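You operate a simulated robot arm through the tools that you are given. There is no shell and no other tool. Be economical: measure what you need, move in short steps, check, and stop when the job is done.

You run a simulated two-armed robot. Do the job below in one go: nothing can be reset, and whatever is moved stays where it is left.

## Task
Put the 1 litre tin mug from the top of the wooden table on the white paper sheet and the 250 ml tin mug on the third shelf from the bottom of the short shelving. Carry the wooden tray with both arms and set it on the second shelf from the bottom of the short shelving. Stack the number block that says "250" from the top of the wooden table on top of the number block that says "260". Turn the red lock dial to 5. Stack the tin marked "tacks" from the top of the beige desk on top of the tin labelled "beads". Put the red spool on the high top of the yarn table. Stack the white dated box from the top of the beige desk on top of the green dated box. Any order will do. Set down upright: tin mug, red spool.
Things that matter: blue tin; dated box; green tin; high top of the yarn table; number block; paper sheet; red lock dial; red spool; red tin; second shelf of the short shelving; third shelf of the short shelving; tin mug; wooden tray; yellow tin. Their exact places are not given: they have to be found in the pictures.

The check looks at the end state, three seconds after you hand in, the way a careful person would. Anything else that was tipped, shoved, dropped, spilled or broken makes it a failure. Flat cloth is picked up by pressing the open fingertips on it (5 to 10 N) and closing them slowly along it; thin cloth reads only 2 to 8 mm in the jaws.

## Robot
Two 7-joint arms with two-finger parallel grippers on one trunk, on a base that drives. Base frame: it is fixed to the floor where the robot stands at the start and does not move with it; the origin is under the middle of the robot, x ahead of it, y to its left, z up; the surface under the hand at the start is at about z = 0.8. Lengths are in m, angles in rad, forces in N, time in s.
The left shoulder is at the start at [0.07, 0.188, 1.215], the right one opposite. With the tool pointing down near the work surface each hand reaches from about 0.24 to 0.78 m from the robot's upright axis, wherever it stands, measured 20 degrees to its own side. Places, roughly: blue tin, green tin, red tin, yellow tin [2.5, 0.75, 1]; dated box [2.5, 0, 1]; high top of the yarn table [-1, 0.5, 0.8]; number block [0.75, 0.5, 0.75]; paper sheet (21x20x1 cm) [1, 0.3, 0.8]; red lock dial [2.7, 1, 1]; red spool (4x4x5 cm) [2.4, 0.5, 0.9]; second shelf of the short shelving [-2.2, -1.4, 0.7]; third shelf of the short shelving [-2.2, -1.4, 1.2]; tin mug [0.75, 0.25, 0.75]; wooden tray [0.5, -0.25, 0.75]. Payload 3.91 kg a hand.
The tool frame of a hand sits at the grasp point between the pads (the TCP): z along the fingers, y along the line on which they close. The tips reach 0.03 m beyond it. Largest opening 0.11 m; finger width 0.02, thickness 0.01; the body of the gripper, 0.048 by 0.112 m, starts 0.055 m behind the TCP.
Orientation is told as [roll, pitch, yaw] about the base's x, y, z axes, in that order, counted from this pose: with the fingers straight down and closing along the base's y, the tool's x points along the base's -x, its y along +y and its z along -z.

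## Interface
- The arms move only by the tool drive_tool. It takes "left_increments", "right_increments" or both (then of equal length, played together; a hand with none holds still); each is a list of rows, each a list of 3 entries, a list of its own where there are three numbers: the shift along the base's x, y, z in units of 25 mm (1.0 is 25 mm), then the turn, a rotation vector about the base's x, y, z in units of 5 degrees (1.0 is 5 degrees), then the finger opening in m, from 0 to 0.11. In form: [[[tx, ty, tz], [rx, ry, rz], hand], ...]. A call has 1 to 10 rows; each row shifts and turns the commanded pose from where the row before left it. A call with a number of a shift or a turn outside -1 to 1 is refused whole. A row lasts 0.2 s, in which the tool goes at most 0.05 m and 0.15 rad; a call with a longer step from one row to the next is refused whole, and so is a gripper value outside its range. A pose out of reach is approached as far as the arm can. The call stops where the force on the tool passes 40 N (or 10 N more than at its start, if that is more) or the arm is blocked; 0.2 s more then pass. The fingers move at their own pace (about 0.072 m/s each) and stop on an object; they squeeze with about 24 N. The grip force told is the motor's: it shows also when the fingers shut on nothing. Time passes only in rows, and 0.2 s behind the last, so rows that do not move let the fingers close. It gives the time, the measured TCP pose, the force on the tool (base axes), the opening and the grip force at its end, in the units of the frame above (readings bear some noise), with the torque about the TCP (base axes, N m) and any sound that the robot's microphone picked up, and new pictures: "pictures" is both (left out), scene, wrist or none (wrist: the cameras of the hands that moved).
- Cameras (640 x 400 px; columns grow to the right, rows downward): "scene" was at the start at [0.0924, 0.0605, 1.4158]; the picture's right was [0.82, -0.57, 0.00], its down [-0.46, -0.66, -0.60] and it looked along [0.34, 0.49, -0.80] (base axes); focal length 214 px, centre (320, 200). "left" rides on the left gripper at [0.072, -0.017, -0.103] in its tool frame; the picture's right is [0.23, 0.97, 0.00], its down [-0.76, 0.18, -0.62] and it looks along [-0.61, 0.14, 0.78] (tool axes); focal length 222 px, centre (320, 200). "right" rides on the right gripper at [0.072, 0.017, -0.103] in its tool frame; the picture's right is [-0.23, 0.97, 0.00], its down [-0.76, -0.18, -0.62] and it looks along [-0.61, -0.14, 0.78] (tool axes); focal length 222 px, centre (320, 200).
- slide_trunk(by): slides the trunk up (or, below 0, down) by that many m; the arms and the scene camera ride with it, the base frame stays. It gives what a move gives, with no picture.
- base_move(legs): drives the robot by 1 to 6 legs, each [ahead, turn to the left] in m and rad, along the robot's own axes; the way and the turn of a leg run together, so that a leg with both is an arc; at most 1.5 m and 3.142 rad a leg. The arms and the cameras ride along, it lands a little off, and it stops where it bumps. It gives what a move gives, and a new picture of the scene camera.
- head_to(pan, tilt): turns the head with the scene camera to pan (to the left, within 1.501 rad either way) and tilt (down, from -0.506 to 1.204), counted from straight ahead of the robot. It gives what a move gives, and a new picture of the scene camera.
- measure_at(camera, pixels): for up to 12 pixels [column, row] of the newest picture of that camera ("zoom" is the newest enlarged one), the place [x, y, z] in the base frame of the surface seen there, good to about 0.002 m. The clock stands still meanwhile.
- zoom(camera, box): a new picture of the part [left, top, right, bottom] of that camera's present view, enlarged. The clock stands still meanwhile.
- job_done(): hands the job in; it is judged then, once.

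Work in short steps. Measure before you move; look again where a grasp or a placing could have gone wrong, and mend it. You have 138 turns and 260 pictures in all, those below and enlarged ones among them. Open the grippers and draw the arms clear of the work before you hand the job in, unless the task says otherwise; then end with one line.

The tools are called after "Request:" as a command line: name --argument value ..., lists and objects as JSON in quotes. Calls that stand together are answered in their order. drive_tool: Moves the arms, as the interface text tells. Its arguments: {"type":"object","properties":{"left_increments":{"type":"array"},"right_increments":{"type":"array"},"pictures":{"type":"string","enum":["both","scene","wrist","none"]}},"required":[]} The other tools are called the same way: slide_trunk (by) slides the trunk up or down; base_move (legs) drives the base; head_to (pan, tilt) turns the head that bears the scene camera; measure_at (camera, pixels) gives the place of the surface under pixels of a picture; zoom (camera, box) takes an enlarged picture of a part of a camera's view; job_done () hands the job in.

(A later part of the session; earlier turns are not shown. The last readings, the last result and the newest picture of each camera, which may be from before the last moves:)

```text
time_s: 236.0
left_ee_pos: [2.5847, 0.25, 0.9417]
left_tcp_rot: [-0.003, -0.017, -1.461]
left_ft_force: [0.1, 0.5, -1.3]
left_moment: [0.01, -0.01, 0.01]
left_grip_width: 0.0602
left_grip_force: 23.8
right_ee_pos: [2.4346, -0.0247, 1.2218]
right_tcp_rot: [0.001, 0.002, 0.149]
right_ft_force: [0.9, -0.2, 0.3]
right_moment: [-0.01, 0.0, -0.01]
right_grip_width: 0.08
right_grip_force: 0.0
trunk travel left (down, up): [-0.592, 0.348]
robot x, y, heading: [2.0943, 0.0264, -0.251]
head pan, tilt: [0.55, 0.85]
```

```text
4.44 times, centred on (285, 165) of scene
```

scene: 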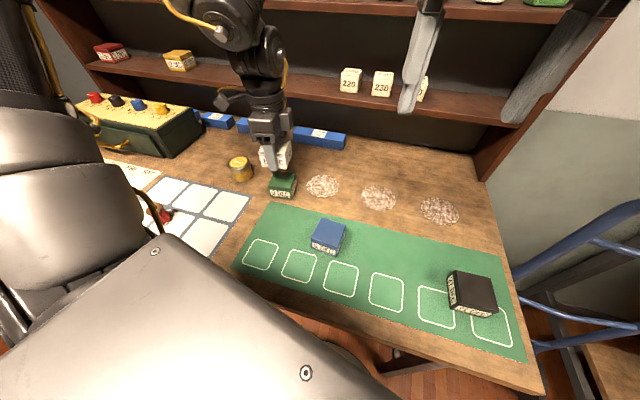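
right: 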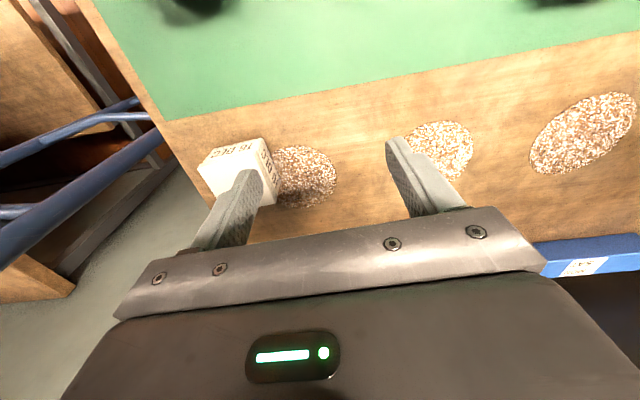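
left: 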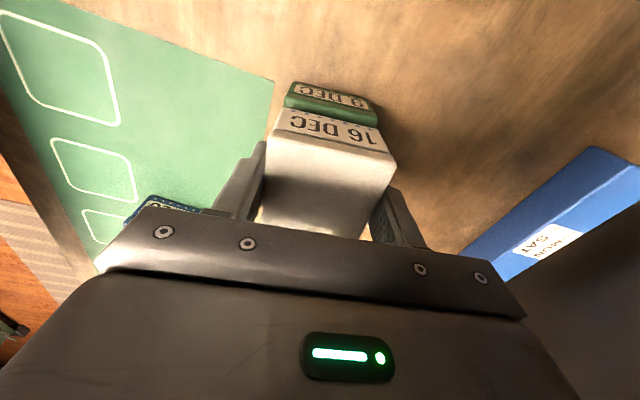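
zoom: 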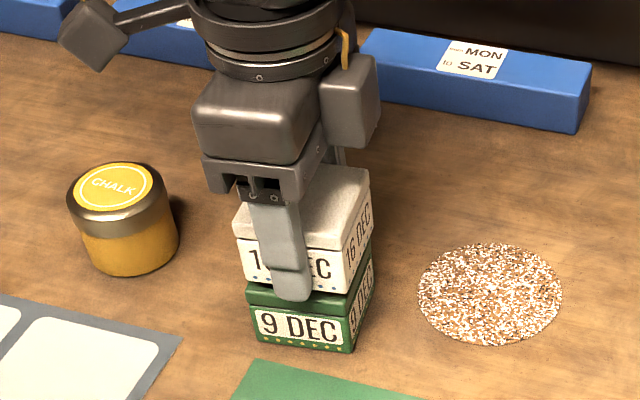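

Well aligned. Lower the last mm to contact.

Request:
drive_tool --left_increments '[[[0, 0, -0.1], [0, 0, 0], 0.04], [[0, 0, -0.08], [0, 0, 0], 0.04], [[0, 0, 0], [0, 0, 0], 0.04]]' --pictures "none"

```text
time_s: 236.8
left_ee_pos: [2.5847, 0.2496, 0.9374]
left_tcp_rot: [-0.003, -0.017, -1.461]
left_ft_force: [-1.0, -0.1, -1.3]
left_moment: [-0.01, -0.05, 0.0]
left_grip_width: 0.0601
left_grip_force: 23.8
right_ee_pos: [2.4345, -0.0247, 1.2237]
right_tcp_rot: [0.0, -0.001, 0.148]
right_ft_force: [-0.4, -0.1, -0.3]
right_moment: [0.01, -0.01, -0.04]
right_grip_width: 0.0798
right_grip_force: 0.1
trunk travel left (down, up): [-0.592, 0.348]
robot x, y, heading: [2.0953, 0.0254, -0.246]
head pan, tilt: [0.55, 0.85]
```

Request:
drive_tool --left_increments '[[[0, 0, -0.08], [0, 0, 0], 0.04], [[0, 0, 0], [0, 0, 0], 0.04]]' --pictures "none"

```text
time_s: 237.4
left_ee_pos: [2.5846, 0.2507, 0.9362]
left_tcp_rot: [-0.004, -0.015, -1.462]
left_ft_force: [0.2, -0.2, -0.8]
left_moment: [0.01, 0.02, 0.01]
left_grip_width: 0.0601
left_grip_force: 24.0
right_ee_pos: [2.4342, -0.0241, 1.2209]
right_tcp_rot: [0.003, 0.003, 0.149]
right_ft_force: [0.8, 0.3, -0.2]
right_moment: [0.05, -0.02, -0.01]
right_grip_width: 0.0799
right_grip_force: 0.0
trunk travel left (down, up): [-0.592, 0.348]
robot x, y, heading: [2.0974, 0.0289, -0.254]
head pan, tilt: [0.55, 0.85]
```

Still in air; step down further by up to 4 mm.

Request:
drive_tool --left_increments '[[[0, 0, -0.08], [0, 0, 0], 0.04], [[0, 0, -0.06], [0, 0, 0], 0.04], [[0, 0, 0], [0, 0, 0], 0.04]]' --pictures "none"

Request:
zoom --camera "scene" --box '[250, 140, 310, 200]'

```text
time_s: 238.2
left_ee_pos: [2.5831, 0.2493, 0.9336]
left_tcp_rot: [-0.001, -0.017, -1.462]
left_ft_force: [3.3, 4.8, 21.5]
left_moment: [0.21, -0.1, -0.03]
left_grip_width: 0.0602
left_grip_force: 24.3
right_ee_pos: [2.4334, -0.0235, 1.2227]
right_tcp_rot: [0.001, 0.0, 0.148]
right_ft_force: [0.8, 0.1, -0.1]
right_moment: [0.02, 0.0, 0.0]
right_grip_width: 0.0798
right_grip_force: 0.1
trunk travel left (down, up): [-0.592, 0.348]
robot x, y, heading: [2.0947, 0.0275, -0.252]
head pan, tilt: [0.55, 0.85]
```

```text
6.67 times, centred on (280, 170) of scene
```

zoom: 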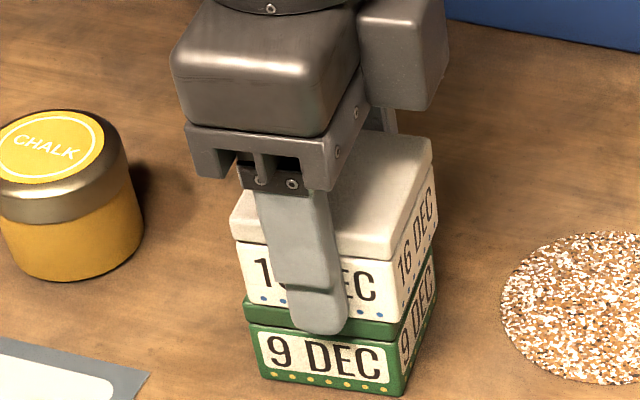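

Resting. Ease, open and lift; then view.

Request:
drive_tool --left_increments '[[[0, 0, 0.06], [0, 0, 0], 0.04], [[0, 0, 0], [0, 0, 0], 0.062], [[0, 0, 0], [0, 0, 0], 0.07], [[0, 0, 0], [0, 0, 0], 0.085], [[0, 0, 0.5], [0, 0, 0], 0.085], [[0, 0, 1], [0, 0, 0], 0.085], [[0, 0, 1], [0, 0, 0], 0.085], [[0, 0, 1], [0, 0, 0], 0.085], [[0, 0, 1], [0, 0, 0], 0.085]]' --pictures "scene"

Request:
zoom --camera "scene" --box '[130, 130, 310, 250]'

```text
time_s: 240.2
left_ee_pos: [2.5834, 0.2498, 1.0451]
left_tcp_rot: [-0.002, -0.016, -1.462]
left_ft_force: [-0.1, 0.3, 0.0]
left_moment: [-0.03, 0.02, 0.01]
left_grip_width: 0.0849
left_grip_force: 0.0
right_ee_pos: [2.433, -0.0247, 1.2229]
right_tcp_rot: [0.001, -0.001, 0.147]
right_ft_force: [0.0, 0.2, -0.8]
right_moment: [-0.01, -0.01, -0.03]
right_grip_width: 0.08
right_grip_force: 0.1
trunk travel left (down, up): [-0.592, 0.348]
robot x, y, heading: [2.0965, 0.0267, -0.252]
head pan, tilt: [0.55, 0.85]
```

scene: 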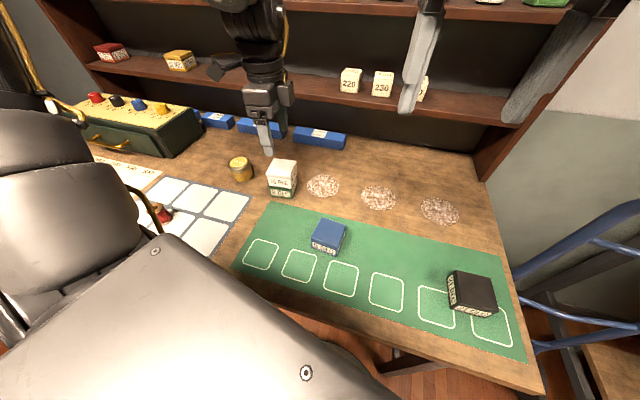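

```text
3.33 times, centred on (220, 190) of scene
```

zoom: 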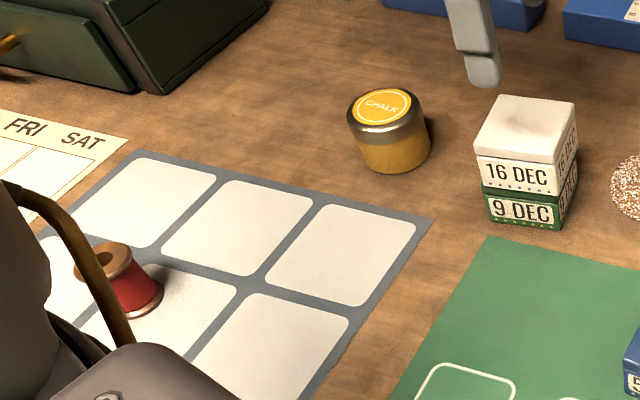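

Box stack is good. Turn left 0.48 to bring the left hand to the spool.

Request:
base_move --legs '[[0, 0.48]]'

Request:
drive_tool --left_increments '[[[0, 0.5, 0], [0, 0, 0], 0.08], [[0, 0.5, 0], [0, 0, 0], 0.08], [[0, 0, -1], [0, 0, 0], 0.08], [[0, 0, 0], [0, 0, 0], 0.08]]' --pictures "wrist"

```text
time_s: 242.0
left_ee_pos: [2.4277, 0.4496, 1.0461]
left_tcp_rot: [-0.002, -0.018, -0.984]
left_ft_force: [0.5, 0.1, 0.3]
left_moment: [0.0, 0.01, 0.02]
left_grip_width: 0.0849
left_grip_force: 0.1
right_ee_pos: [2.4214, 0.136, 1.2214]
right_tcp_rot: [0.002, 0.002, 0.624]
right_ft_force: [-0.7, -0.3, 0.2]
right_moment: [0.03, 0.01, 0.01]
right_grip_width: 0.08
right_grip_force: 0.2
trunk travel left (down, up): [-0.592, 0.348]
robot x, y, heading: [2.0945, 0.0297, 0.229]
head pan, tilt: [0.55, 0.85]
```

scene: 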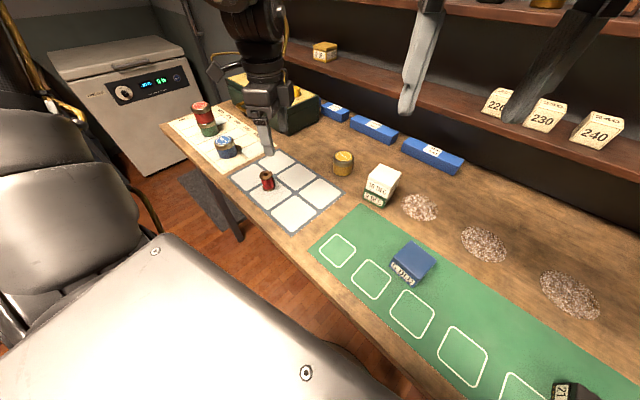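

```text
time_s: 243.0
left_ee_pos: [2.4264, 0.4735, 1.0209]
left_tcp_rot: [-0.003, -0.019, -0.985]
left_ft_force: [0.7, -0.5, 0.8]
left_moment: [0.03, 0.0, 0.01]
left_grip_width: 0.0798
left_grip_force: 0.1
right_ee_pos: [2.4208, 0.1354, 1.2225]
right_tcp_rot: [0.002, 0.001, 0.624]
right_ft_force: [-0.6, -0.1, -0.4]
right_moment: [0.02, 0.02, 0.01]
right_grip_width: 0.0798
right_grip_force: 0.0
trunk travel left (down, up): [-0.592, 0.348]
robot x, y, heading: [2.0952, 0.0277, 0.228]
head pan, tilt: [0.55, 0.85]
```

left: 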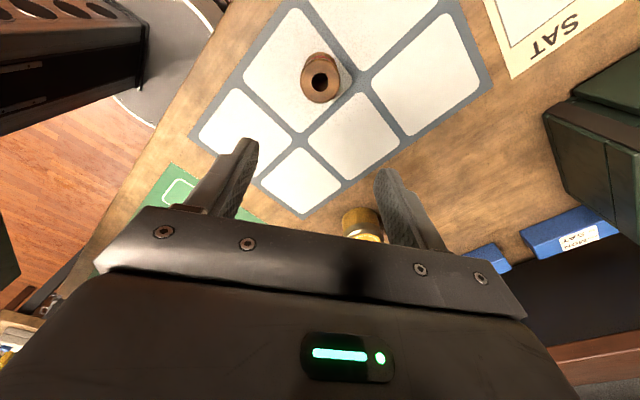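

Request:
zoom --camera "left" --box '[290, 40, 370, 120]'

Request:
measure_at --camera "left" --pixels '[[304, 77], [336, 86], [318, 60], [318, 100], [312, 97]]'

```text
5.00 times, centred on (330, 80) of left
```

zoom: 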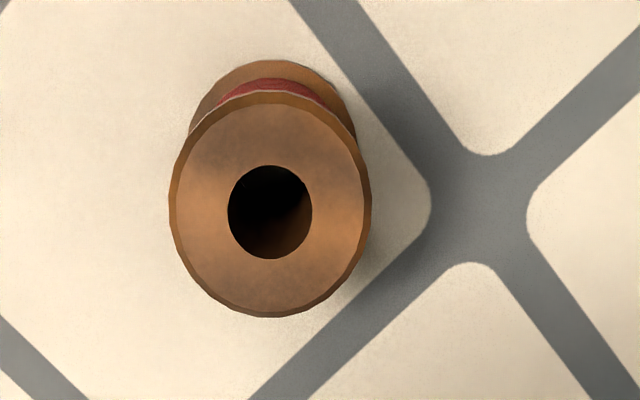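

```text
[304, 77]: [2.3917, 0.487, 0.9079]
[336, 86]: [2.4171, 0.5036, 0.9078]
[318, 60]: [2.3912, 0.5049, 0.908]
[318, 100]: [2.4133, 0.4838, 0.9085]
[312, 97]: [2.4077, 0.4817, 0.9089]
```

Spool centre (2.403,0.4945), top 0.908. Move over it, descend to z≈0.892.

Request:
drive_tool --left_increments '[[[-0.94, 0.84, 0], [0, 0, 0], 0.08], [[0, 0, -1], [0, 0, 0], 0.08], [[0, 0, -1], [0, 0, 0], 0.08], [[0, 0, -1], [0, 0, 0], 0.08], [[0, 0, -1], [0, 0, 0], 0.07], [[0, 0, -1], [0, 0, 0], 0.07], [[0, 0, -0.1], [0, 0, 0], 0.07], [[0, 0, 0], [0, 0, 0], 0.07]]' --pictures "wrist"

```text
time_s: 244.8
left_ee_pos: [2.4045, 0.4938, 0.8932]
left_tcp_rot: [-0.004, -0.018, -0.983]
left_ft_force: [-0.3, 1.0, -0.2]
left_moment: [-0.02, 0.0, 0.02]
left_grip_width: 0.0699
left_grip_force: 0.2
right_ee_pos: [2.4214, 0.1372, 1.2217]
right_tcp_rot: [0.0, 0.003, 0.625]
right_ft_force: [0.3, -0.3, -0.1]
right_moment: [-0.01, -0.03, 0.0]
right_grip_width: 0.0799
right_grip_force: 0.2
trunk travel left (down, up): [-0.592, 0.348]
robot x, y, heading: [2.0997, 0.0295, 0.222]
head pan, tilt: [0.55, 0.85]
```

left: 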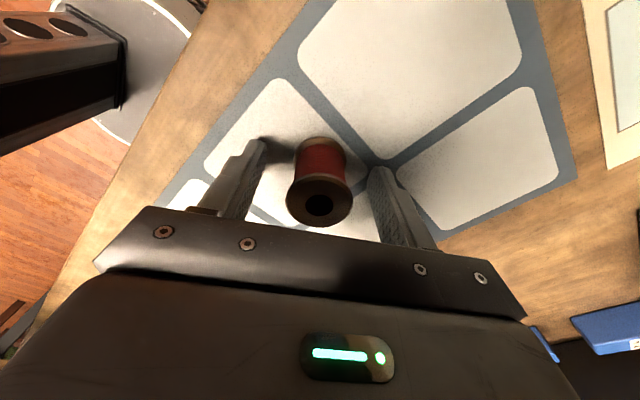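

Spool between the fingers. Close and lift.

Request:
drive_tool --left_increments '[[[0, 0, 0], [0, 0, 0], 0.045], [[0, 0, 0], [0, 0, 0], 0.025], [[0, 0, 0], [0, 0, 0], 0.025], [[0, 0, 0.5], [0, 0, 0], 0.025], [[0, 0, 1], [0, 0, 0], 0.025], [[0, 0, 1], [0, 0, 0], 0.025], [[0, 0, 1], [0, 0, 0], 0.025], [[0, 0, 1], [0, 0, 0], 0.025], [[0, 0, 1], [0, 0, 0], 0.025]]' --pictures "wrist"

```text
time_s: 246.8
left_ee_pos: [2.4042, 0.4937, 1.0319]
left_tcp_rot: [-0.003, -0.015, -0.985]
left_ft_force: [0.0, -0.1, 0.0]
left_moment: [-0.02, -0.02, 0.01]
left_grip_width: 0.0353
left_grip_force: 23.9
right_ee_pos: [2.4202, 0.1359, 1.2229]
right_tcp_rot: [0.001, -0.001, 0.625]
right_ft_force: [0.1, 0.0, 0.5]
right_moment: [0.02, 0.01, 0.02]
right_grip_width: 0.0801
right_grip_force: 0.0
trunk travel left (down, up): [-0.592, 0.348]
robot x, y, heading: [2.0971, 0.0265, 0.226]
head pan, tilt: [0.55, 0.85]
```

left: 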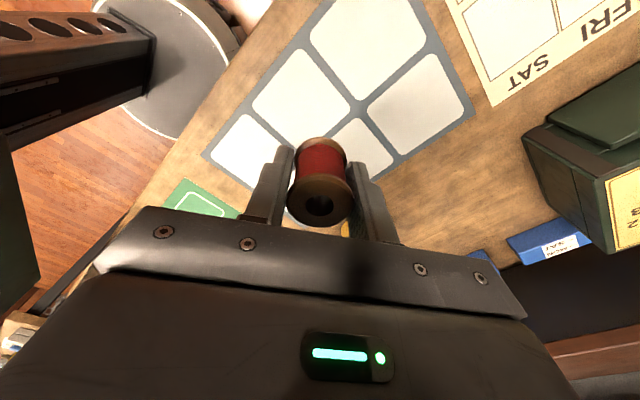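

Spool held upright. Raise the trunk, back out and drive to the wooden table's far side at (1.45,0.06) facing -x for the 250 ml mug.

Request:
slide_trunk --by 0.12

Request:
base_move --legs '[[-0.45, 0], [0, 2.343], [0.247, 0], [0, 0.572]]'

Request:
head_to --pan 0.0 --tilt 1.05

```text
time_s: 248.3
left_ee_pos: [2.4047, 0.4943, 1.1513]
left_tcp_rot: [-0.003, -0.017, -0.985]
left_ft_force: [-0.3, -1.1, 0.6]
left_moment: [0.01, -0.01, -0.01]
left_grip_width: 0.0351
left_grip_force: 23.8
right_ee_pos: [2.4209, 0.1364, 1.3415]
right_tcp_rot: [0.001, 0.002, 0.625]
right_ft_force: [0.7, -0.3, -0.3]
right_moment: [-0.02, -0.03, -0.03]
right_grip_width: 0.0799
right_grip_force: 0.1
trunk travel left (down, up): [-0.712, 0.228]
robot x, y, heading: [2.0944, 0.0315, 0.224]
head pan, tilt: [0.55, 0.85]
```

```text
time_s: 259.6
left_ee_pos: [1.0511, -0.3301, 1.1503]
left_tcp_rot: [-0.001, -0.016, 1.941]
left_ft_force: [-0.6, 0.1, -0.3]
left_moment: [0.01, 0.03, 0.0]
left_grip_width: 0.033
left_grip_force: 23.6
right_ee_pos: [1.1108, 0.0229, 1.3429]
right_tcp_rot: [0.001, 0.001, -2.733]
right_ft_force: [0.3, 0.4, 0.4]
right_moment: [0.01, -0.02, -0.02]
right_grip_width: 0.0803
right_grip_force: 0.0
trunk travel left (down, up): [-0.712, 0.228]
robot x, y, heading: [1.4517, 0.0576, -3.125]
head pan, tilt: [0.55, 0.85]
```

scene: 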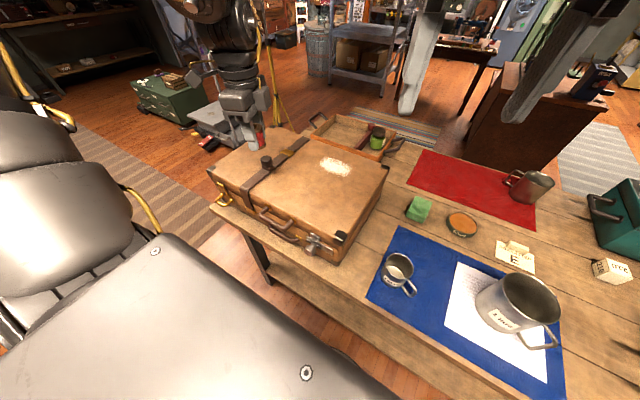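

```text
time_s: 260.6
left_ee_pos: [1.0498, -0.3305, 1.1514]
left_tcp_rot: [-0.003, -0.014, 1.941]
left_ft_force: [-0.1, -0.4, 0.2]
left_moment: [0.01, -0.02, 0.01]
left_grip_width: 0.0328
left_grip_force: 24.1
right_ee_pos: [1.1108, 0.0224, 1.3413]
right_tcp_rot: [0.002, 0.004, -2.731]
right_ft_force: [-0.4, 0.2, -0.3]
right_moment: [-0.01, 0.01, 0.0]
right_grip_width: 0.0798
right_grip_force: 0.0
trunk travel left (down, up): [-0.712, 0.228]
robot x, y, heading: [1.4559, 0.0588, -3.132]
head pan, tilt: [0.0, 1.051]
```

scene: 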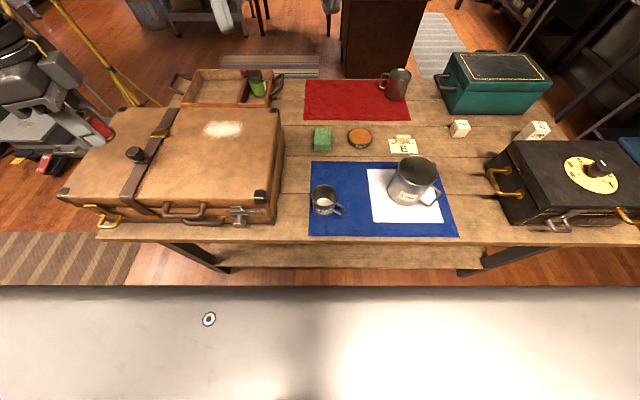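

Grip width changed slightly (0.035→0.033); zoom on the held spool and on the mug.

Request:
zoom --camera "left" --box '[220, 80, 420, 240]'

Request:
zoom --camera "scene" --box '[290, 170, 360, 230]'

```text
2.50 times, centred on (320, 160) of left
```

zoom: 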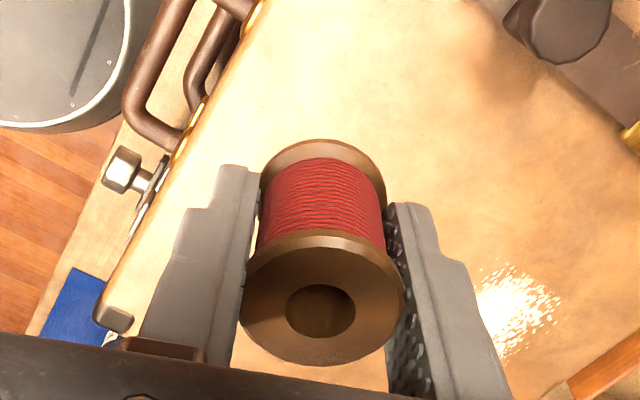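

```text
6.67 times, centred on (325, 200) of scene
```

zoom: 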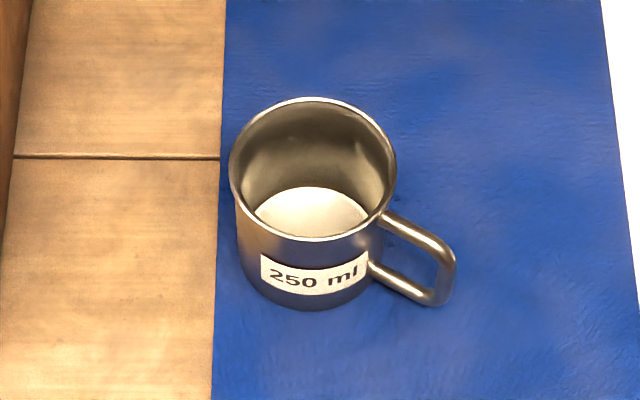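

Spool is still upright and held. Measure the small mug's rim and the case edge.

Request:
measure_at --camera "zoom" --pixels '[[233, 165], [392, 160], [312, 100], [312, 238], [445, 290], [445, 255], [300, 300], [5, 200], [350, 110], [262, 118]]'

Request:
measure_at --camera "scene" --pixels '[[283, 150], [275, 200], [240, 215], [250, 120], [262, 195]]'

```text
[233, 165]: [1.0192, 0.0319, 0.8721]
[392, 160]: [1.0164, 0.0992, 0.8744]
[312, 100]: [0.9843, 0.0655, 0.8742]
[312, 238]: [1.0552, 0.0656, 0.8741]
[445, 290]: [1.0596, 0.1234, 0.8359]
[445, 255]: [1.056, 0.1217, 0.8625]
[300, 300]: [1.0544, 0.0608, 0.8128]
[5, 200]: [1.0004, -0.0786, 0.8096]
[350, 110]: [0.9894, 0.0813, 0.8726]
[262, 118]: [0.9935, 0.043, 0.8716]
```

```text
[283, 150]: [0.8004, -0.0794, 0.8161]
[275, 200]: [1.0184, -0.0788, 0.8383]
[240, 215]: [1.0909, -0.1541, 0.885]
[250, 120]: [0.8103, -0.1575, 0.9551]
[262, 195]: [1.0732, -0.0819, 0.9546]
```

Mug: centre (1.0195,0.0655), r 0.035, rim 0.874; handle to +y. I'll grip its -y wall. First retract/raise the left hand, yaw the right hand, then lower the trunk.

Request:
drive_tool --left_increments '[[[1, 0, 0.8], [0, 0, 0], 0.025], [[1, 0, 0.8], [0, 0, 0], 0.025], [[1, 0, 0.8], [0, 0, 0], 0.025], [[1, 0, 0.8], [0, 0, 0], 0.025], [[0.5, 0, 0.8], [0, 0, 0], 0.025]]' --right_increments '[[[-0.6, 0.07, -0.5], [0, 0, -1], 0.05], [[-0.6, 0.07, -0.5], [0, 0, -1], 0.05], [[-0.6, 0.07, -0.5], [0, 0, -1], 0.05], [[-0.6, 0.07, -0.5], [0, 0, -1], 0.05], [[0, 0.06, -0.5], [0, 0, -0.6], 0.05]]' --pictures "none"

Request:
slide_trunk --by -0.17

Request:
drive_tool --right_increments '[[[-0.8, 0, -0.8], [0, 0, 0], 0.05], [[-0.8, 0, -0.8], [0, 0, 0], 0.05], [[0, 0, -0.8], [0, 0, 0], 0.05], [[0, 0, 0], [0, 0, 0], 0.05]]' --pictures "both"

```text
time_s: 261.8
left_ee_pos: [1.1637, -0.3302, 1.2522]
left_tcp_rot: [-0.005, -0.016, 1.94]
left_ft_force: [1.5, -0.3, -0.7]
left_moment: [0.02, 0.03, 0.01]
left_grip_width: 0.0331
left_grip_force: 24.2
right_ee_pos: [1.0511, 0.0322, 1.2803]
right_tcp_rot: [0.0, 0.002, -3.137]
right_ft_force: [-0.3, -0.6, 0.1]
right_moment: [0.0, 0.01, -0.05]
right_grip_width: 0.0498
right_grip_force: 0.0
trunk travel left (down, up): [-0.712, 0.228]
robot x, y, heading: [1.4516, 0.0581, -3.13]
head pan, tilt: [0.0, 1.051]
```

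```text
time_s: 263.7
left_ee_pos: [1.1641, -0.3289, 1.0803]
left_tcp_rot: [-0.004, -0.017, 1.941]
left_ft_force: [-0.3, 0.5, 0.1]
left_moment: [0.0, -0.02, 0.01]
left_grip_width: 0.0329
left_grip_force: 24.2
right_ee_pos: [1.0518, 0.0325, 1.1103]
right_tcp_rot: [0.001, 0.0, -3.133]
right_ft_force: [0.1, 1.5, -1.2]
right_moment: [0.0, -0.01, 0.02]
right_grip_width: 0.05
right_grip_force: 0.2
trunk travel left (down, up): [-0.542, 0.398]
robot x, y, heading: [1.4484, 0.0601, -3.133]
head pan, tilt: [0.0, 1.051]
```

```text
time_s: 264.7
left_ee_pos: [1.1628, -0.3304, 1.0802]
left_tcp_rot: [-0.003, -0.018, 1.941]
left_ft_force: [-0.3, 0.5, -0.4]
left_moment: [-0.03, -0.02, 0.01]
left_grip_width: 0.0332
left_grip_force: 24.0
right_ee_pos: [1.012, 0.0316, 1.0489]
right_tcp_rot: [0.003, 0.0, -3.132]
right_ft_force: [-0.2, 0.7, -0.1]
right_moment: [0.01, 0.02, -0.02]
right_grip_width: 0.0499
right_grip_force: 0.1
trunk travel left (down, up): [-0.542, 0.398]
robot x, y, heading: [1.4485, 0.0598, -3.128]
head pan, tilt: [0.0, 1.051]
```

scene: 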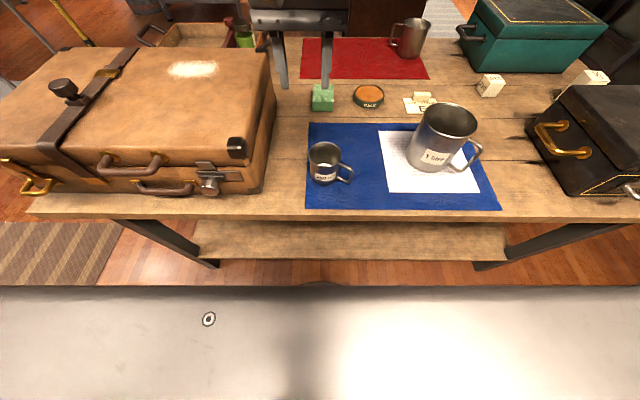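
right: 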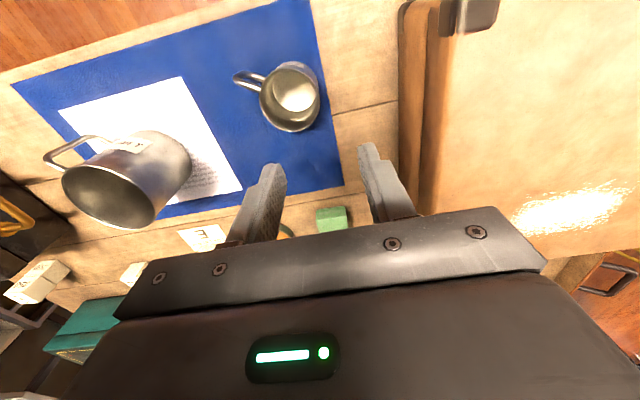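

Aligned with the mug's -y wall. Descend to z≈0.855.

Request:
drive_tool --right_increments '[[[0.3, 0, -1], [0, 0, 0], 0.05], [[0, 0, -1], [0, 0, 0], 0.05], [[0, 0, -1], [0, 0, 0], 0.05], [[0, 0, -1], [0, 0, 0], 0.05], [[0, 0, -1], [0, 0, 0], 0.05], [[0, 0, -1], [0, 0, 0], 0.05], [[0, 0, -1], [0, 0, 0], 0.05], [[0, 0, -0.7], [0, 0, 0], 0.05], [[0, 0, 0], [0, 0, 0], 0.05]]' --pictures "wrist"

```text
time_s: 266.7
left_ee_pos: [1.1634, -0.3306, 1.08]
left_tcp_rot: [-0.004, -0.016, 1.941]
left_ft_force: [-0.5, -0.1, 0.1]
left_moment: [0.01, -0.02, -0.03]
left_grip_width: 0.0329
left_grip_force: 24.5
right_ee_pos: [1.0176, 0.0321, 0.8568]
right_tcp_rot: [0.003, 0.0, -3.133]
right_ft_force: [0.1, -0.8, 0.1]
right_moment: [-0.01, 0.0, 0.01]
right_grip_width: 0.0499
right_grip_force: 0.0
trunk travel left (down, up): [-0.542, 0.398]
robot x, y, heading: [1.4494, 0.0598, -3.131]
head pan, tilt: [0.0, 1.051]
```

right: 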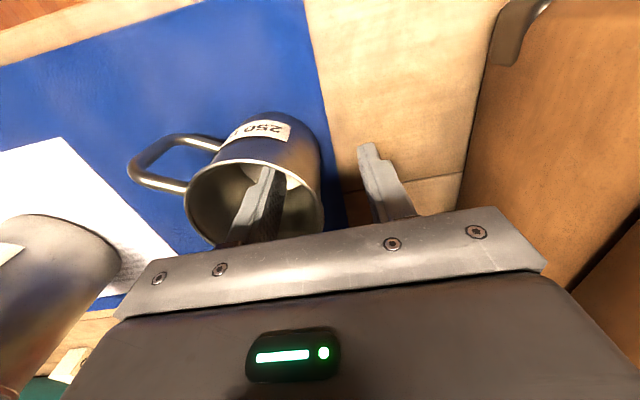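

Finger is inside the mug. Close and lift.

Request:
drive_tool --right_increments '[[[0, 0, 0], [0, 0, 0], 0.02], [[0, 0, 0], [0, 0, 0], 0.0], [[0, 0, 0], [0, 0, 0], 0.0], [[0, 0, 0], [0, 0, 0], 0.0], [[0, 0, 0.4], [0, 0, 0], 0.0], [[0, 0, 1], [0, 0, 0], 0.0], [[0, 0, 1], [0, 0, 0], 0.0], [[0, 0, 1], [0, 0, 0], 0.0], [[0, 0, 1], [0, 0, 0], 0.0], [[0, 0, 1], [0, 0, 0], 0.0]]' --pictures "both"

```text
time_s: 268.9
left_ee_pos: [1.1645, -0.3309, 1.0805]
left_tcp_rot: [-0.002, -0.018, 1.942]
left_ft_force: [0.1, 0.6, 0.4]
left_moment: [-0.01, 0.0, 0.0]
left_grip_width: 0.0331
left_grip_force: 24.0
right_ee_pos: [1.0184, 0.0329, 0.9917]
right_tcp_rot: [0.002, 0.0, -3.133]
right_ft_force: [0.6, 0.6, -0.5]
right_moment: [-0.03, 0.04, 0.03]
right_grip_width: 0.0055
right_grip_force: 23.5
trunk travel left (down, up): [-0.542, 0.398]
robot x, y, heading: [1.4512, 0.061, -3.133]
head pan, tilt: [0.0, 1.051]
```

scene: 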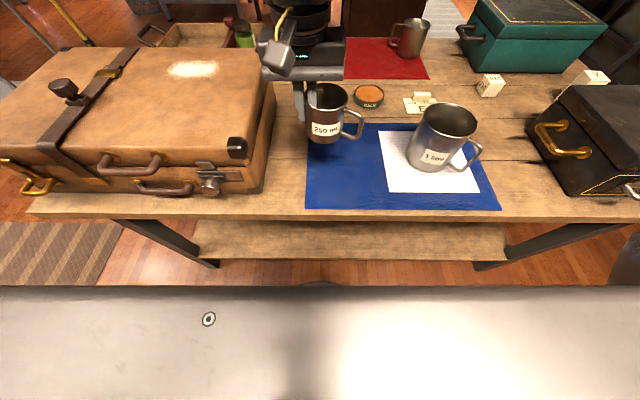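
right: 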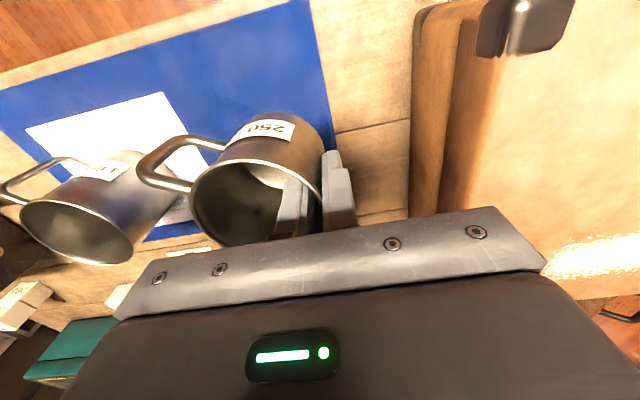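

250 ml mug held upright. Raise trunk and return by the known route around the table's left end toward the yarn table.

Request:
slide_trunk --by 0.2

Request:
base_move --legs '[[0, -1.579], [1.28, 0], [0, 1.571], [1.45, 0], [0, 0.5]]'

Request:
head_to --pan 0.1 --tilt 0.8

```text
time_s: 271.0
left_ee_pos: [1.1636, -0.3299, 1.2802]
left_tcp_rot: [-0.004, -0.017, 1.939]
left_ft_force: [-0.2, 0.2, 0.2]
left_moment: [0.0, 0.02, 0.02]
left_grip_width: 0.0329
left_grip_force: 24.0
right_ee_pos: [1.0182, 0.0309, 1.1918]
right_tcp_rot: [0.002, 0.003, -3.134]
right_ft_force: [1.0, -0.8, -1.7]
right_moment: [-0.08, 0.0, -0.03]
right_grip_width: 0.0052
right_grip_force: 23.7
trunk travel left (down, up): [-0.742, 0.198]
robot x, y, heading: [1.4514, 0.0606, -3.132]
head pan, tilt: [0.0, 1.051]
```

```text
time_s: 293.4
left_ee_pos: [-0.0563, 0.8447, 1.2811]
left_tcp_rot: [-0.003, -0.017, 2.442]
left_ft_force: [-0.1, -0.5, -0.3]
left_moment: [0.01, -0.02, 0.02]
left_grip_width: 0.0329
left_grip_force: 23.9
right_ee_pos: [-0.3574, 1.0932, 1.1906]
right_tcp_rot: [0.002, 0.002, -2.634]
right_ft_force: [-0.1, -0.3, -1.7]
right_moment: [-0.06, -0.03, 0.0]
right_grip_width: 0.0054
right_grip_force: 23.6
trunk travel left (down, up): [-0.742, 0.198]
robot x, y, heading: [0.0058, 1.3264, -2.629]
head pan, tilt: [0.0, 1.051]
```

scene: 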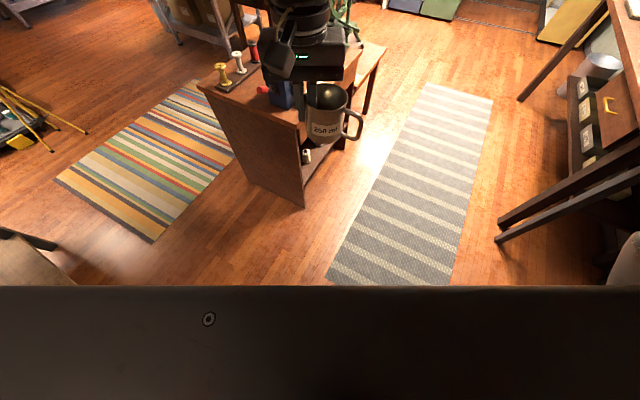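

```text
time_s: 294.1
left_ee_pos: [-0.0548, 0.8464, 1.2799]
left_tcp_rot: [-0.003, -0.02, 2.443]
left_ft_force: [0.1, -0.3, 0.7]
left_moment: [0.0, -0.01, -0.04]
left_grip_width: 0.033
left_grip_force: 24.2
right_ee_pos: [-0.3576, 1.0926, 1.1912]
right_tcp_rot: [0.003, 0.0, -2.633]
right_ft_force: [0.1, 0.3, -1.5]
right_moment: [-0.07, -0.02, -0.03]
right_grip_width: 0.0056
right_grip_force: 24.0
trunk travel left (down, up): [-0.742, 0.198]
robot x, y, heading: [0.0095, 1.3257, -2.634]
head pan, tilt: [0.099, 0.799]
```

scene: 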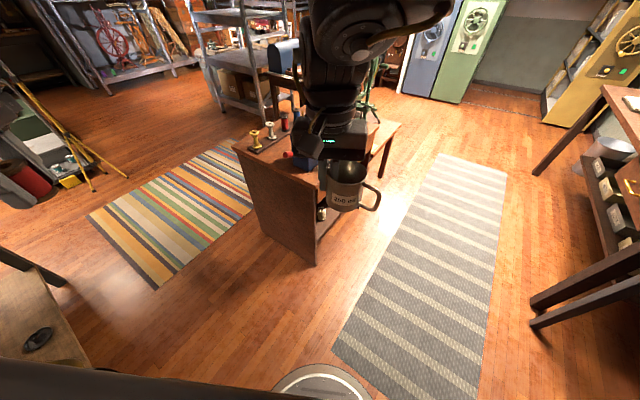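

The yarn table stands ahead with its side panel at x≈-0.67. I drive to (-0.28,0.85) facing it and look closer.

Request:
base_move --legs '[[0, 0.516], [0.557, 0], [0, -1.023]]'

Request:
head_to --pan 0.3 --tilt 0.75

```text
time_s: 301.4
left_ee_pos: [-0.5691, 0.4626, 1.2805]
left_tcp_rot: [-0.004, -0.018, 1.93]
left_ft_force: [0.0, 0.2, 0.1]
left_moment: [0.01, 0.0, 0.0]
left_grip_width: 0.0331
left_grip_force: 23.7
right_ee_pos: [-0.7108, 0.8265, 1.1927]
right_tcp_rot: [0.002, 0.0, 3.138]
right_ft_force: [0.5, -0.6, -0.9]
right_moment: [-0.06, 0.0, 0.0]
right_grip_width: 0.0059
right_grip_force: 24.2
trunk travel left (down, up): [-0.742, 0.198]
robot x, y, heading: [-0.2762, 0.8493, 3.138]
head pan, tilt: [0.099, 0.799]
```

scene: 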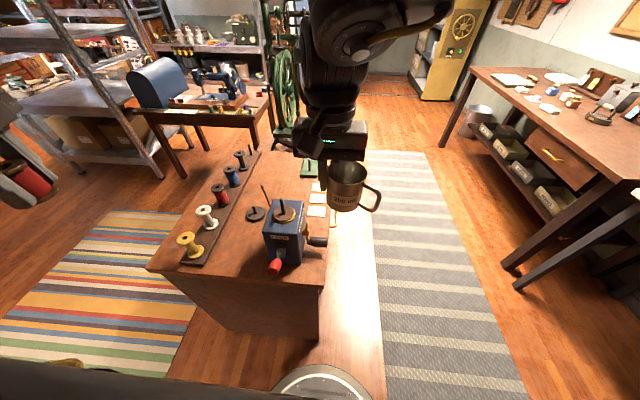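

```text
time_s: 302.1
left_ee_pos: [-0.5697, 0.463, 1.2805]
left_tcp_rot: [-0.004, -0.015, 1.93]
left_ft_force: [0.0, -0.2, 0.0]
left_moment: [0.03, -0.04, -0.01]
left_grip_width: 0.0327
left_grip_force: 24.1
right_ee_pos: [-0.7107, 0.8277, 1.1915]
right_tcp_rot: [0.002, 0.0, 3.138]
right_ft_force: [0.6, -0.4, -1.1]
right_moment: [-0.03, -0.01, 0.01]
right_grip_width: 0.0056
right_grip_force: 24.2
trunk travel left (down, up): [-0.742, 0.198]
robot x, y, heading: [-0.2801, 0.8497, 3.141]
head pan, tilt: [0.3, 0.75]
```

scene: 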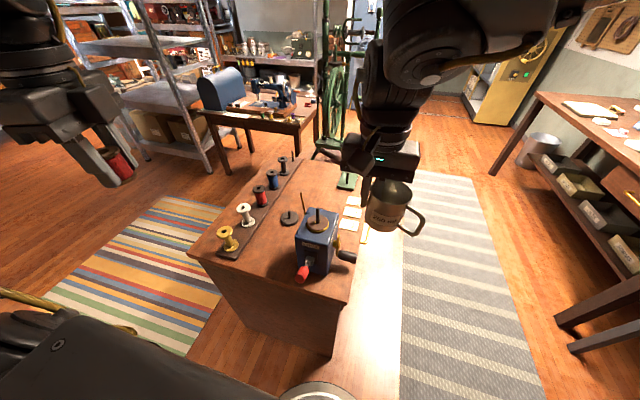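

Table top is visible: rack of spools on the left, lock box on the right; free area around (265,255). Measure it.

Request:
measure_at --camera "scene" --pixels '[[265, 255], [275, 245], [260, 280], [290, 270], [228, 258], [187, 254], [300, 240], [300, 275], [262, 230], [330, 175], [315, 200], [290, 290]]'

Request:
zoom --camera "scene" --box '[180, 150, 380, 310]'

```text
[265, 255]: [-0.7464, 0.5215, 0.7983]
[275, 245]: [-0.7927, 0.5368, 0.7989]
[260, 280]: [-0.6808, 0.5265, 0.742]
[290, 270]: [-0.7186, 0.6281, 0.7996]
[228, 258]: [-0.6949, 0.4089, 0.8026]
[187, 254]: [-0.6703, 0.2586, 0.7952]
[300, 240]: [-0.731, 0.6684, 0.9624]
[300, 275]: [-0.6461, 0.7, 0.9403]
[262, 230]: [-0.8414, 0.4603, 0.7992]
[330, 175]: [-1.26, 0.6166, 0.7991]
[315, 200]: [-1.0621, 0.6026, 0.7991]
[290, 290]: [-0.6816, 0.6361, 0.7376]
```

```text
2.50 times, centred on (280, 230) of scene
```

zoom: 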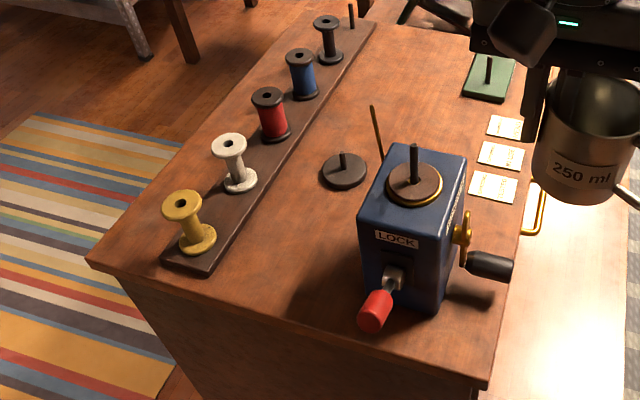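

Free spot (-0.755,0.53) between rack and lock box. Turn right 0.15 for reach, retract/raise the mug hand, lower the trunk.

Request:
drive_tool --right_increments '[[[1, 0.3, 0.8], [0, 0, 0], 0], [[1, 0.3, 0.8], [0, 0, 0], 0], [[1, 0.3, 0.8], [0, 0, 0], 0], [[1, 0.3, 0.8], [0, 0, 0], 0], [[0.5, 0, 0.8], [0, 0, 0], 0]]' --pictures "none"

Request:
base_move --legs '[[0, -0.15]]'

Request:
slide_trunk --by -0.18

```text
time_s: 303.3
left_ee_pos: [-0.5697, 0.4625, 1.2804]
left_tcp_rot: [-0.004, -0.018, 1.93]
left_ft_force: [0.3, -0.6, 0.0]
left_moment: [0.0, 0.01, -0.02]
left_grip_width: 0.0331
left_grip_force: 23.8
right_ee_pos: [-0.5981, 0.8563, 1.293]
right_tcp_rot: [0.002, 0.0, 3.138]
right_ft_force: [0.5, -0.1, -0.5]
right_moment: [-0.06, 0.0, -0.02]
right_grip_width: 0.0058
right_grip_force: 24.4
trunk travel left (down, up): [-0.742, 0.198]
robot x, y, heading: [-0.2782, 0.8457, 3.139]
head pan, tilt: [0.3, 0.75]
```

```text
time_s: 304.4
left_ee_pos: [-0.6249, 0.5088, 1.2804]
left_tcp_rot: [-0.006, -0.019, 1.78]
left_ft_force: [0.7, 0.0, -1.0]
left_moment: [-0.02, 0.01, 0.01]
left_grip_width: 0.0327
left_grip_force: 24.5
right_ee_pos: [-0.5931, 0.9029, 1.2926]
right_tcp_rot: [-0.001, 0.0, 2.988]
right_ft_force: [-0.1, -0.2, -1.9]
right_moment: [-0.06, 0.01, 0.01]
right_grip_width: 0.0057
right_grip_force: 23.2
trunk travel left (down, up): [-0.742, 0.198]
robot x, y, heading: [-0.2763, 0.8521, 2.988]
head pan, tilt: [0.3, 0.75]
```

scene: 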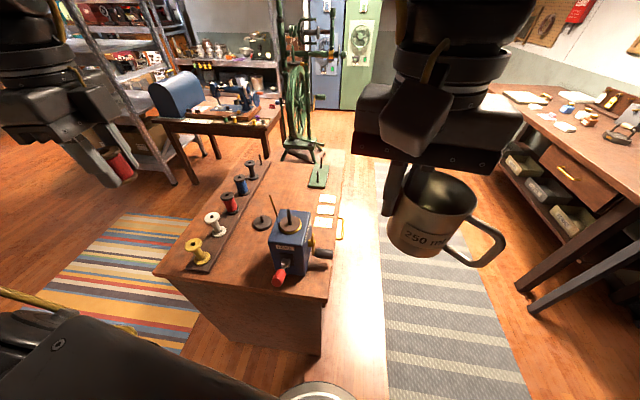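

```text
time_s: 306.4
left_ee_pos: [-0.6243, 0.5097, 1.0997]
left_tcp_rot: [-0.003, -0.017, 1.781]
left_ft_force: [0.2, -0.7, 0.1]
left_moment: [0.02, -0.02, 0.0]
left_grip_width: 0.0328
left_grip_force: 23.9
right_ee_pos: [-0.594, 0.9042, 1.1121]
right_tcp_rot: [0.002, 0.001, 2.988]
right_ft_force: [-0.5, 1.2, -1.7]
right_moment: [-0.05, -0.01, 0.0]
right_grip_width: 0.006
right_grip_force: 23.5
trunk travel left (down, up): [-0.562, 0.378]
robot x, y, heading: [-0.278, 0.8497, 2.998]
head pan, tilt: [0.3, 0.75]
```

Move the left hand over (-0.755,0.528) and down to z≈0.95, and look.

Request:
drive_tool --left_increments '[[[-0.7, 0.1, -0.4], [0, 0, 0], 0.025], [[-0.7, 0.1, -0.6], [0, 0, 0], 0.025], [[-0.9, 0.1, -0.8], [0, 0, 0], 0.025], [[-0.9, 0.1, -1], [0, 0, 0], 0.025], [[-1, 0.1, -1], [0, 0, 0], 0.025], [[-1, 0.2, -1], [0, 0, 0], 0.025], [[0, 0, -1], [0, 0, 0], 0.025], [[0, 0, 0], [0, 0, 0], 0.025]]' --pictures "both"

```text
time_s: 308.2
left_ee_pos: [-0.7525, 0.5277, 0.9553]
left_tcp_rot: [-0.004, -0.017, 1.781]
left_ft_force: [0.5, 0.8, 0.0]
left_moment: [0.0, -0.02, 0.0]
left_grip_width: 0.033
left_grip_force: 24.0
right_ee_pos: [-0.5946, 0.9042, 1.1124]
right_tcp_rot: [0.0, -0.001, 2.989]
right_ft_force: [-0.2, 0.9, -1.9]
right_moment: [-0.1, 0.03, -0.01]
right_grip_width: 0.0057
right_grip_force: 23.9
trunk travel left (down, up): [-0.562, 0.378]
robot x, y, heading: [-0.2757, 0.8478, 2.991]
head pan, tilt: [0.3, 0.75]
```

scene: 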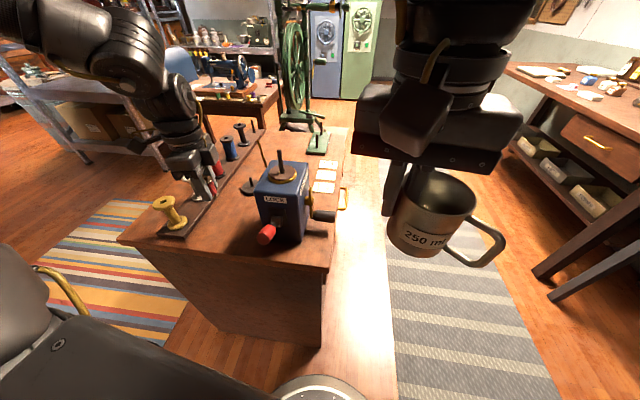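
left: 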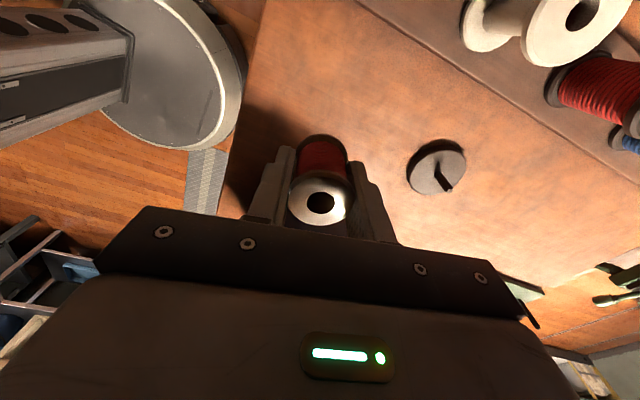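

Spot is clear. Lower to just above the surface, then contact.

Request:
drive_tool --left_increments '[[[0, 0, -1], [0, 0, 0], 0.025], [[0, 0, -1], [0, 0, 0], 0.025], [[0, 0, -1], [0, 0, 0], 0.025], [[0, 0, -1], [0, 0, 0], 0.025], [[0, 0, -0.4], [0, 0, 0], 0.025], [[0, 0, -0.12], [0, 0, 0], 0.025], [[0, 0, 0], [0, 0, 0], 0.025]]' --pictures "wrist"

```text
time_s: 309.8
left_ee_pos: [-0.7542, 0.5282, 0.8419]
left_tcp_rot: [-0.004, -0.018, 1.78]
left_ft_force: [0.9, -0.1, -0.8]
left_moment: [0.01, 0.04, -0.02]
left_grip_width: 0.033
left_grip_force: 24.1
right_ee_pos: [-0.5939, 0.9048, 1.1122]
right_tcp_rot: [0.003, 0.0, 2.987]
right_ft_force: [-0.5, 0.9, -1.5]
right_moment: [-0.08, 0.02, -0.02]
right_grip_width: 0.0056
right_grip_force: 24.1
trunk travel left (down, up): [-0.562, 0.378]
robot x, y, heading: [-0.2784, 0.8497, 2.99]
head pan, tilt: [0.3, 0.75]
```

left: 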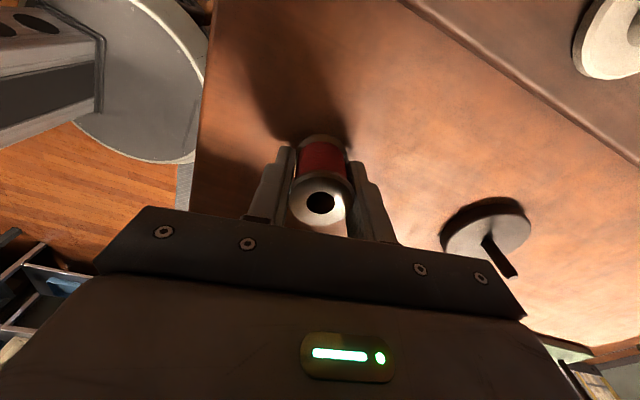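

Request:
drive_tool --left_increments '[[[0, 0, -0.08], [0, 0, 0], 0.025], [[0, 0, -0.08], [0, 0, 0], 0.025], [[0, 0, -0.08], [0, 0, 0], 0.025], [[0, 0, 0], [0, 0, 0], 0.025]]' --pictures "none"

```text
time_s: 310.8
left_ee_pos: [-0.7532, 0.5281, 0.8367]
left_tcp_rot: [-0.002, -0.015, 1.78]
left_ft_force: [-1.3, 0.0, 0.0]
left_moment: [0.01, 0.01, 0.01]
left_grip_width: 0.0328
left_grip_force: 24.3
right_ee_pos: [-0.5942, 0.9037, 1.1112]
right_tcp_rot: [0.001, 0.001, 2.987]
right_ft_force: [0.7, -0.3, -2.2]
right_moment: [-0.06, 0.01, 0.03]
right_grip_width: 0.0058
right_grip_force: 24.1
trunk travel left (down, up): [-0.562, 0.378]
robot x, y, heading: [-0.2776, 0.8471, 2.992]
head pan, tilt: [0.3, 0.75]
```

Request:
drive_tool --left_increments '[[[0, 0, -0.06], [0, 0, 0], 0.025], [[0, 0, -0.06], [0, 0, 0], 0.025], [[0, 0, 0], [0, 0, 0], 0.025]]' --pictures "none"

Request:
zoom --camera "left" --box '[240, 100, 400, 240]'

```text
time_s: 311.6
left_ee_pos: [-0.7538, 0.5281, 0.8339]
left_tcp_rot: [-0.003, -0.017, 1.78]
left_ft_force: [0.6, -0.6, 1.9]
left_moment: [-0.01, 0.02, 0.01]
left_grip_width: 0.0331
left_grip_force: 24.4
right_ee_pos: [-0.5942, 0.9047, 1.113]
right_tcp_rot: [0.002, 0.001, 2.989]
right_ft_force: [-0.3, -0.1, -1.8]
right_moment: [-0.06, 0.01, 0.02]
right_grip_width: 0.0057
right_grip_force: 23.7
trunk travel left (down, up): [-0.562, 0.378]
robot x, y, heading: [-0.2784, 0.8495, 2.991]
head pan, tilt: [0.3, 0.75]
```

```text
2.86 times, centred on (320, 170) of left
```

zoom: 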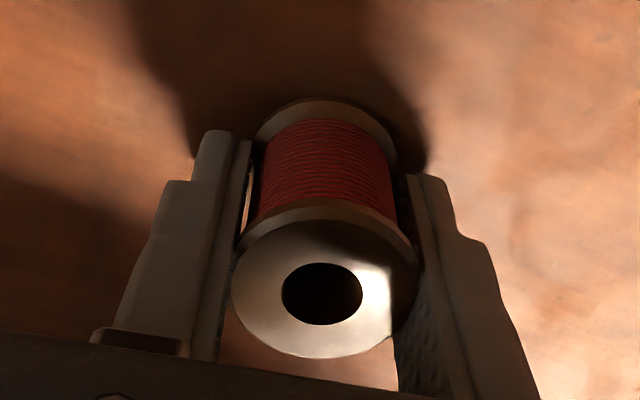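

Contact begins. Press 1 mm more, open slowly, then lift.

Request:
drive_tool --left_increments '[[[0, 0, -0.04], [0, 0, 0], 0.025], [[0, 0, 0], [0, 0, 0], 0.036], [[0, 0, 0], [0, 0, 0], 0.042], [[0, 0, 0], [0, 0, 0], 0.055], [[0, 0, 0], [0, 0, 0], 0.065], [[0, 0, 1], [0, 0, 0], 0.07], [[0, 0, 1], [0, 0, 0], 0.07], [[0, 0, 1], [0, 0, 0], 0.07], [[0, 0, 1], [0, 0, 0], 0.07], [[0, 0, 1], [0, 0, 0], 0.07]]' --pictures "both"

```text
time_s: 313.8
left_ee_pos: [-0.7518, 0.5265, 0.9572]
left_tcp_rot: [-0.003, -0.016, 1.78]
left_ft_force: [0.8, 0.1, 0.3]
left_moment: [-0.01, -0.01, 0.04]
left_grip_width: 0.0701
left_grip_force: 0.1
right_ee_pos: [-0.5927, 0.9046, 1.1124]
right_tcp_rot: [0.003, -0.002, 2.988]
right_ft_force: [0.0, 0.2, -2.0]
right_moment: [-0.05, 0.04, -0.02]
right_grip_width: 0.0055
right_grip_force: 23.8
trunk travel left (down, up): [-0.562, 0.378]
robot x, y, heading: [-0.277, 0.8539, 2.993]
head pan, tilt: [0.3, 0.75]
```

scene: 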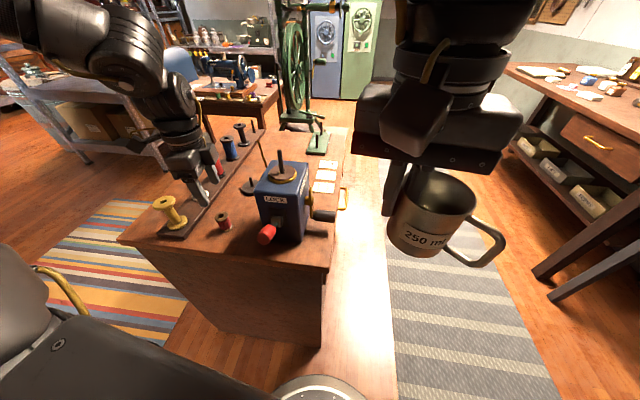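
left: 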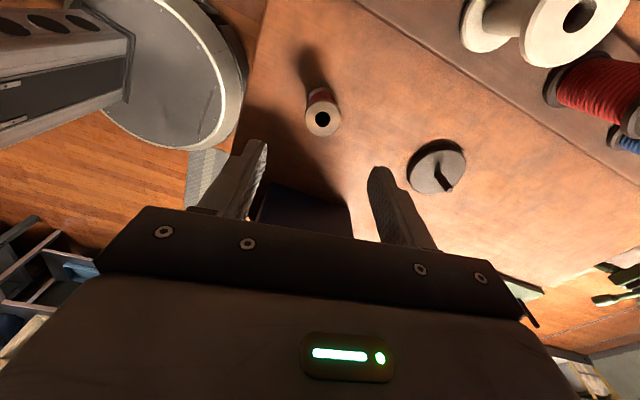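

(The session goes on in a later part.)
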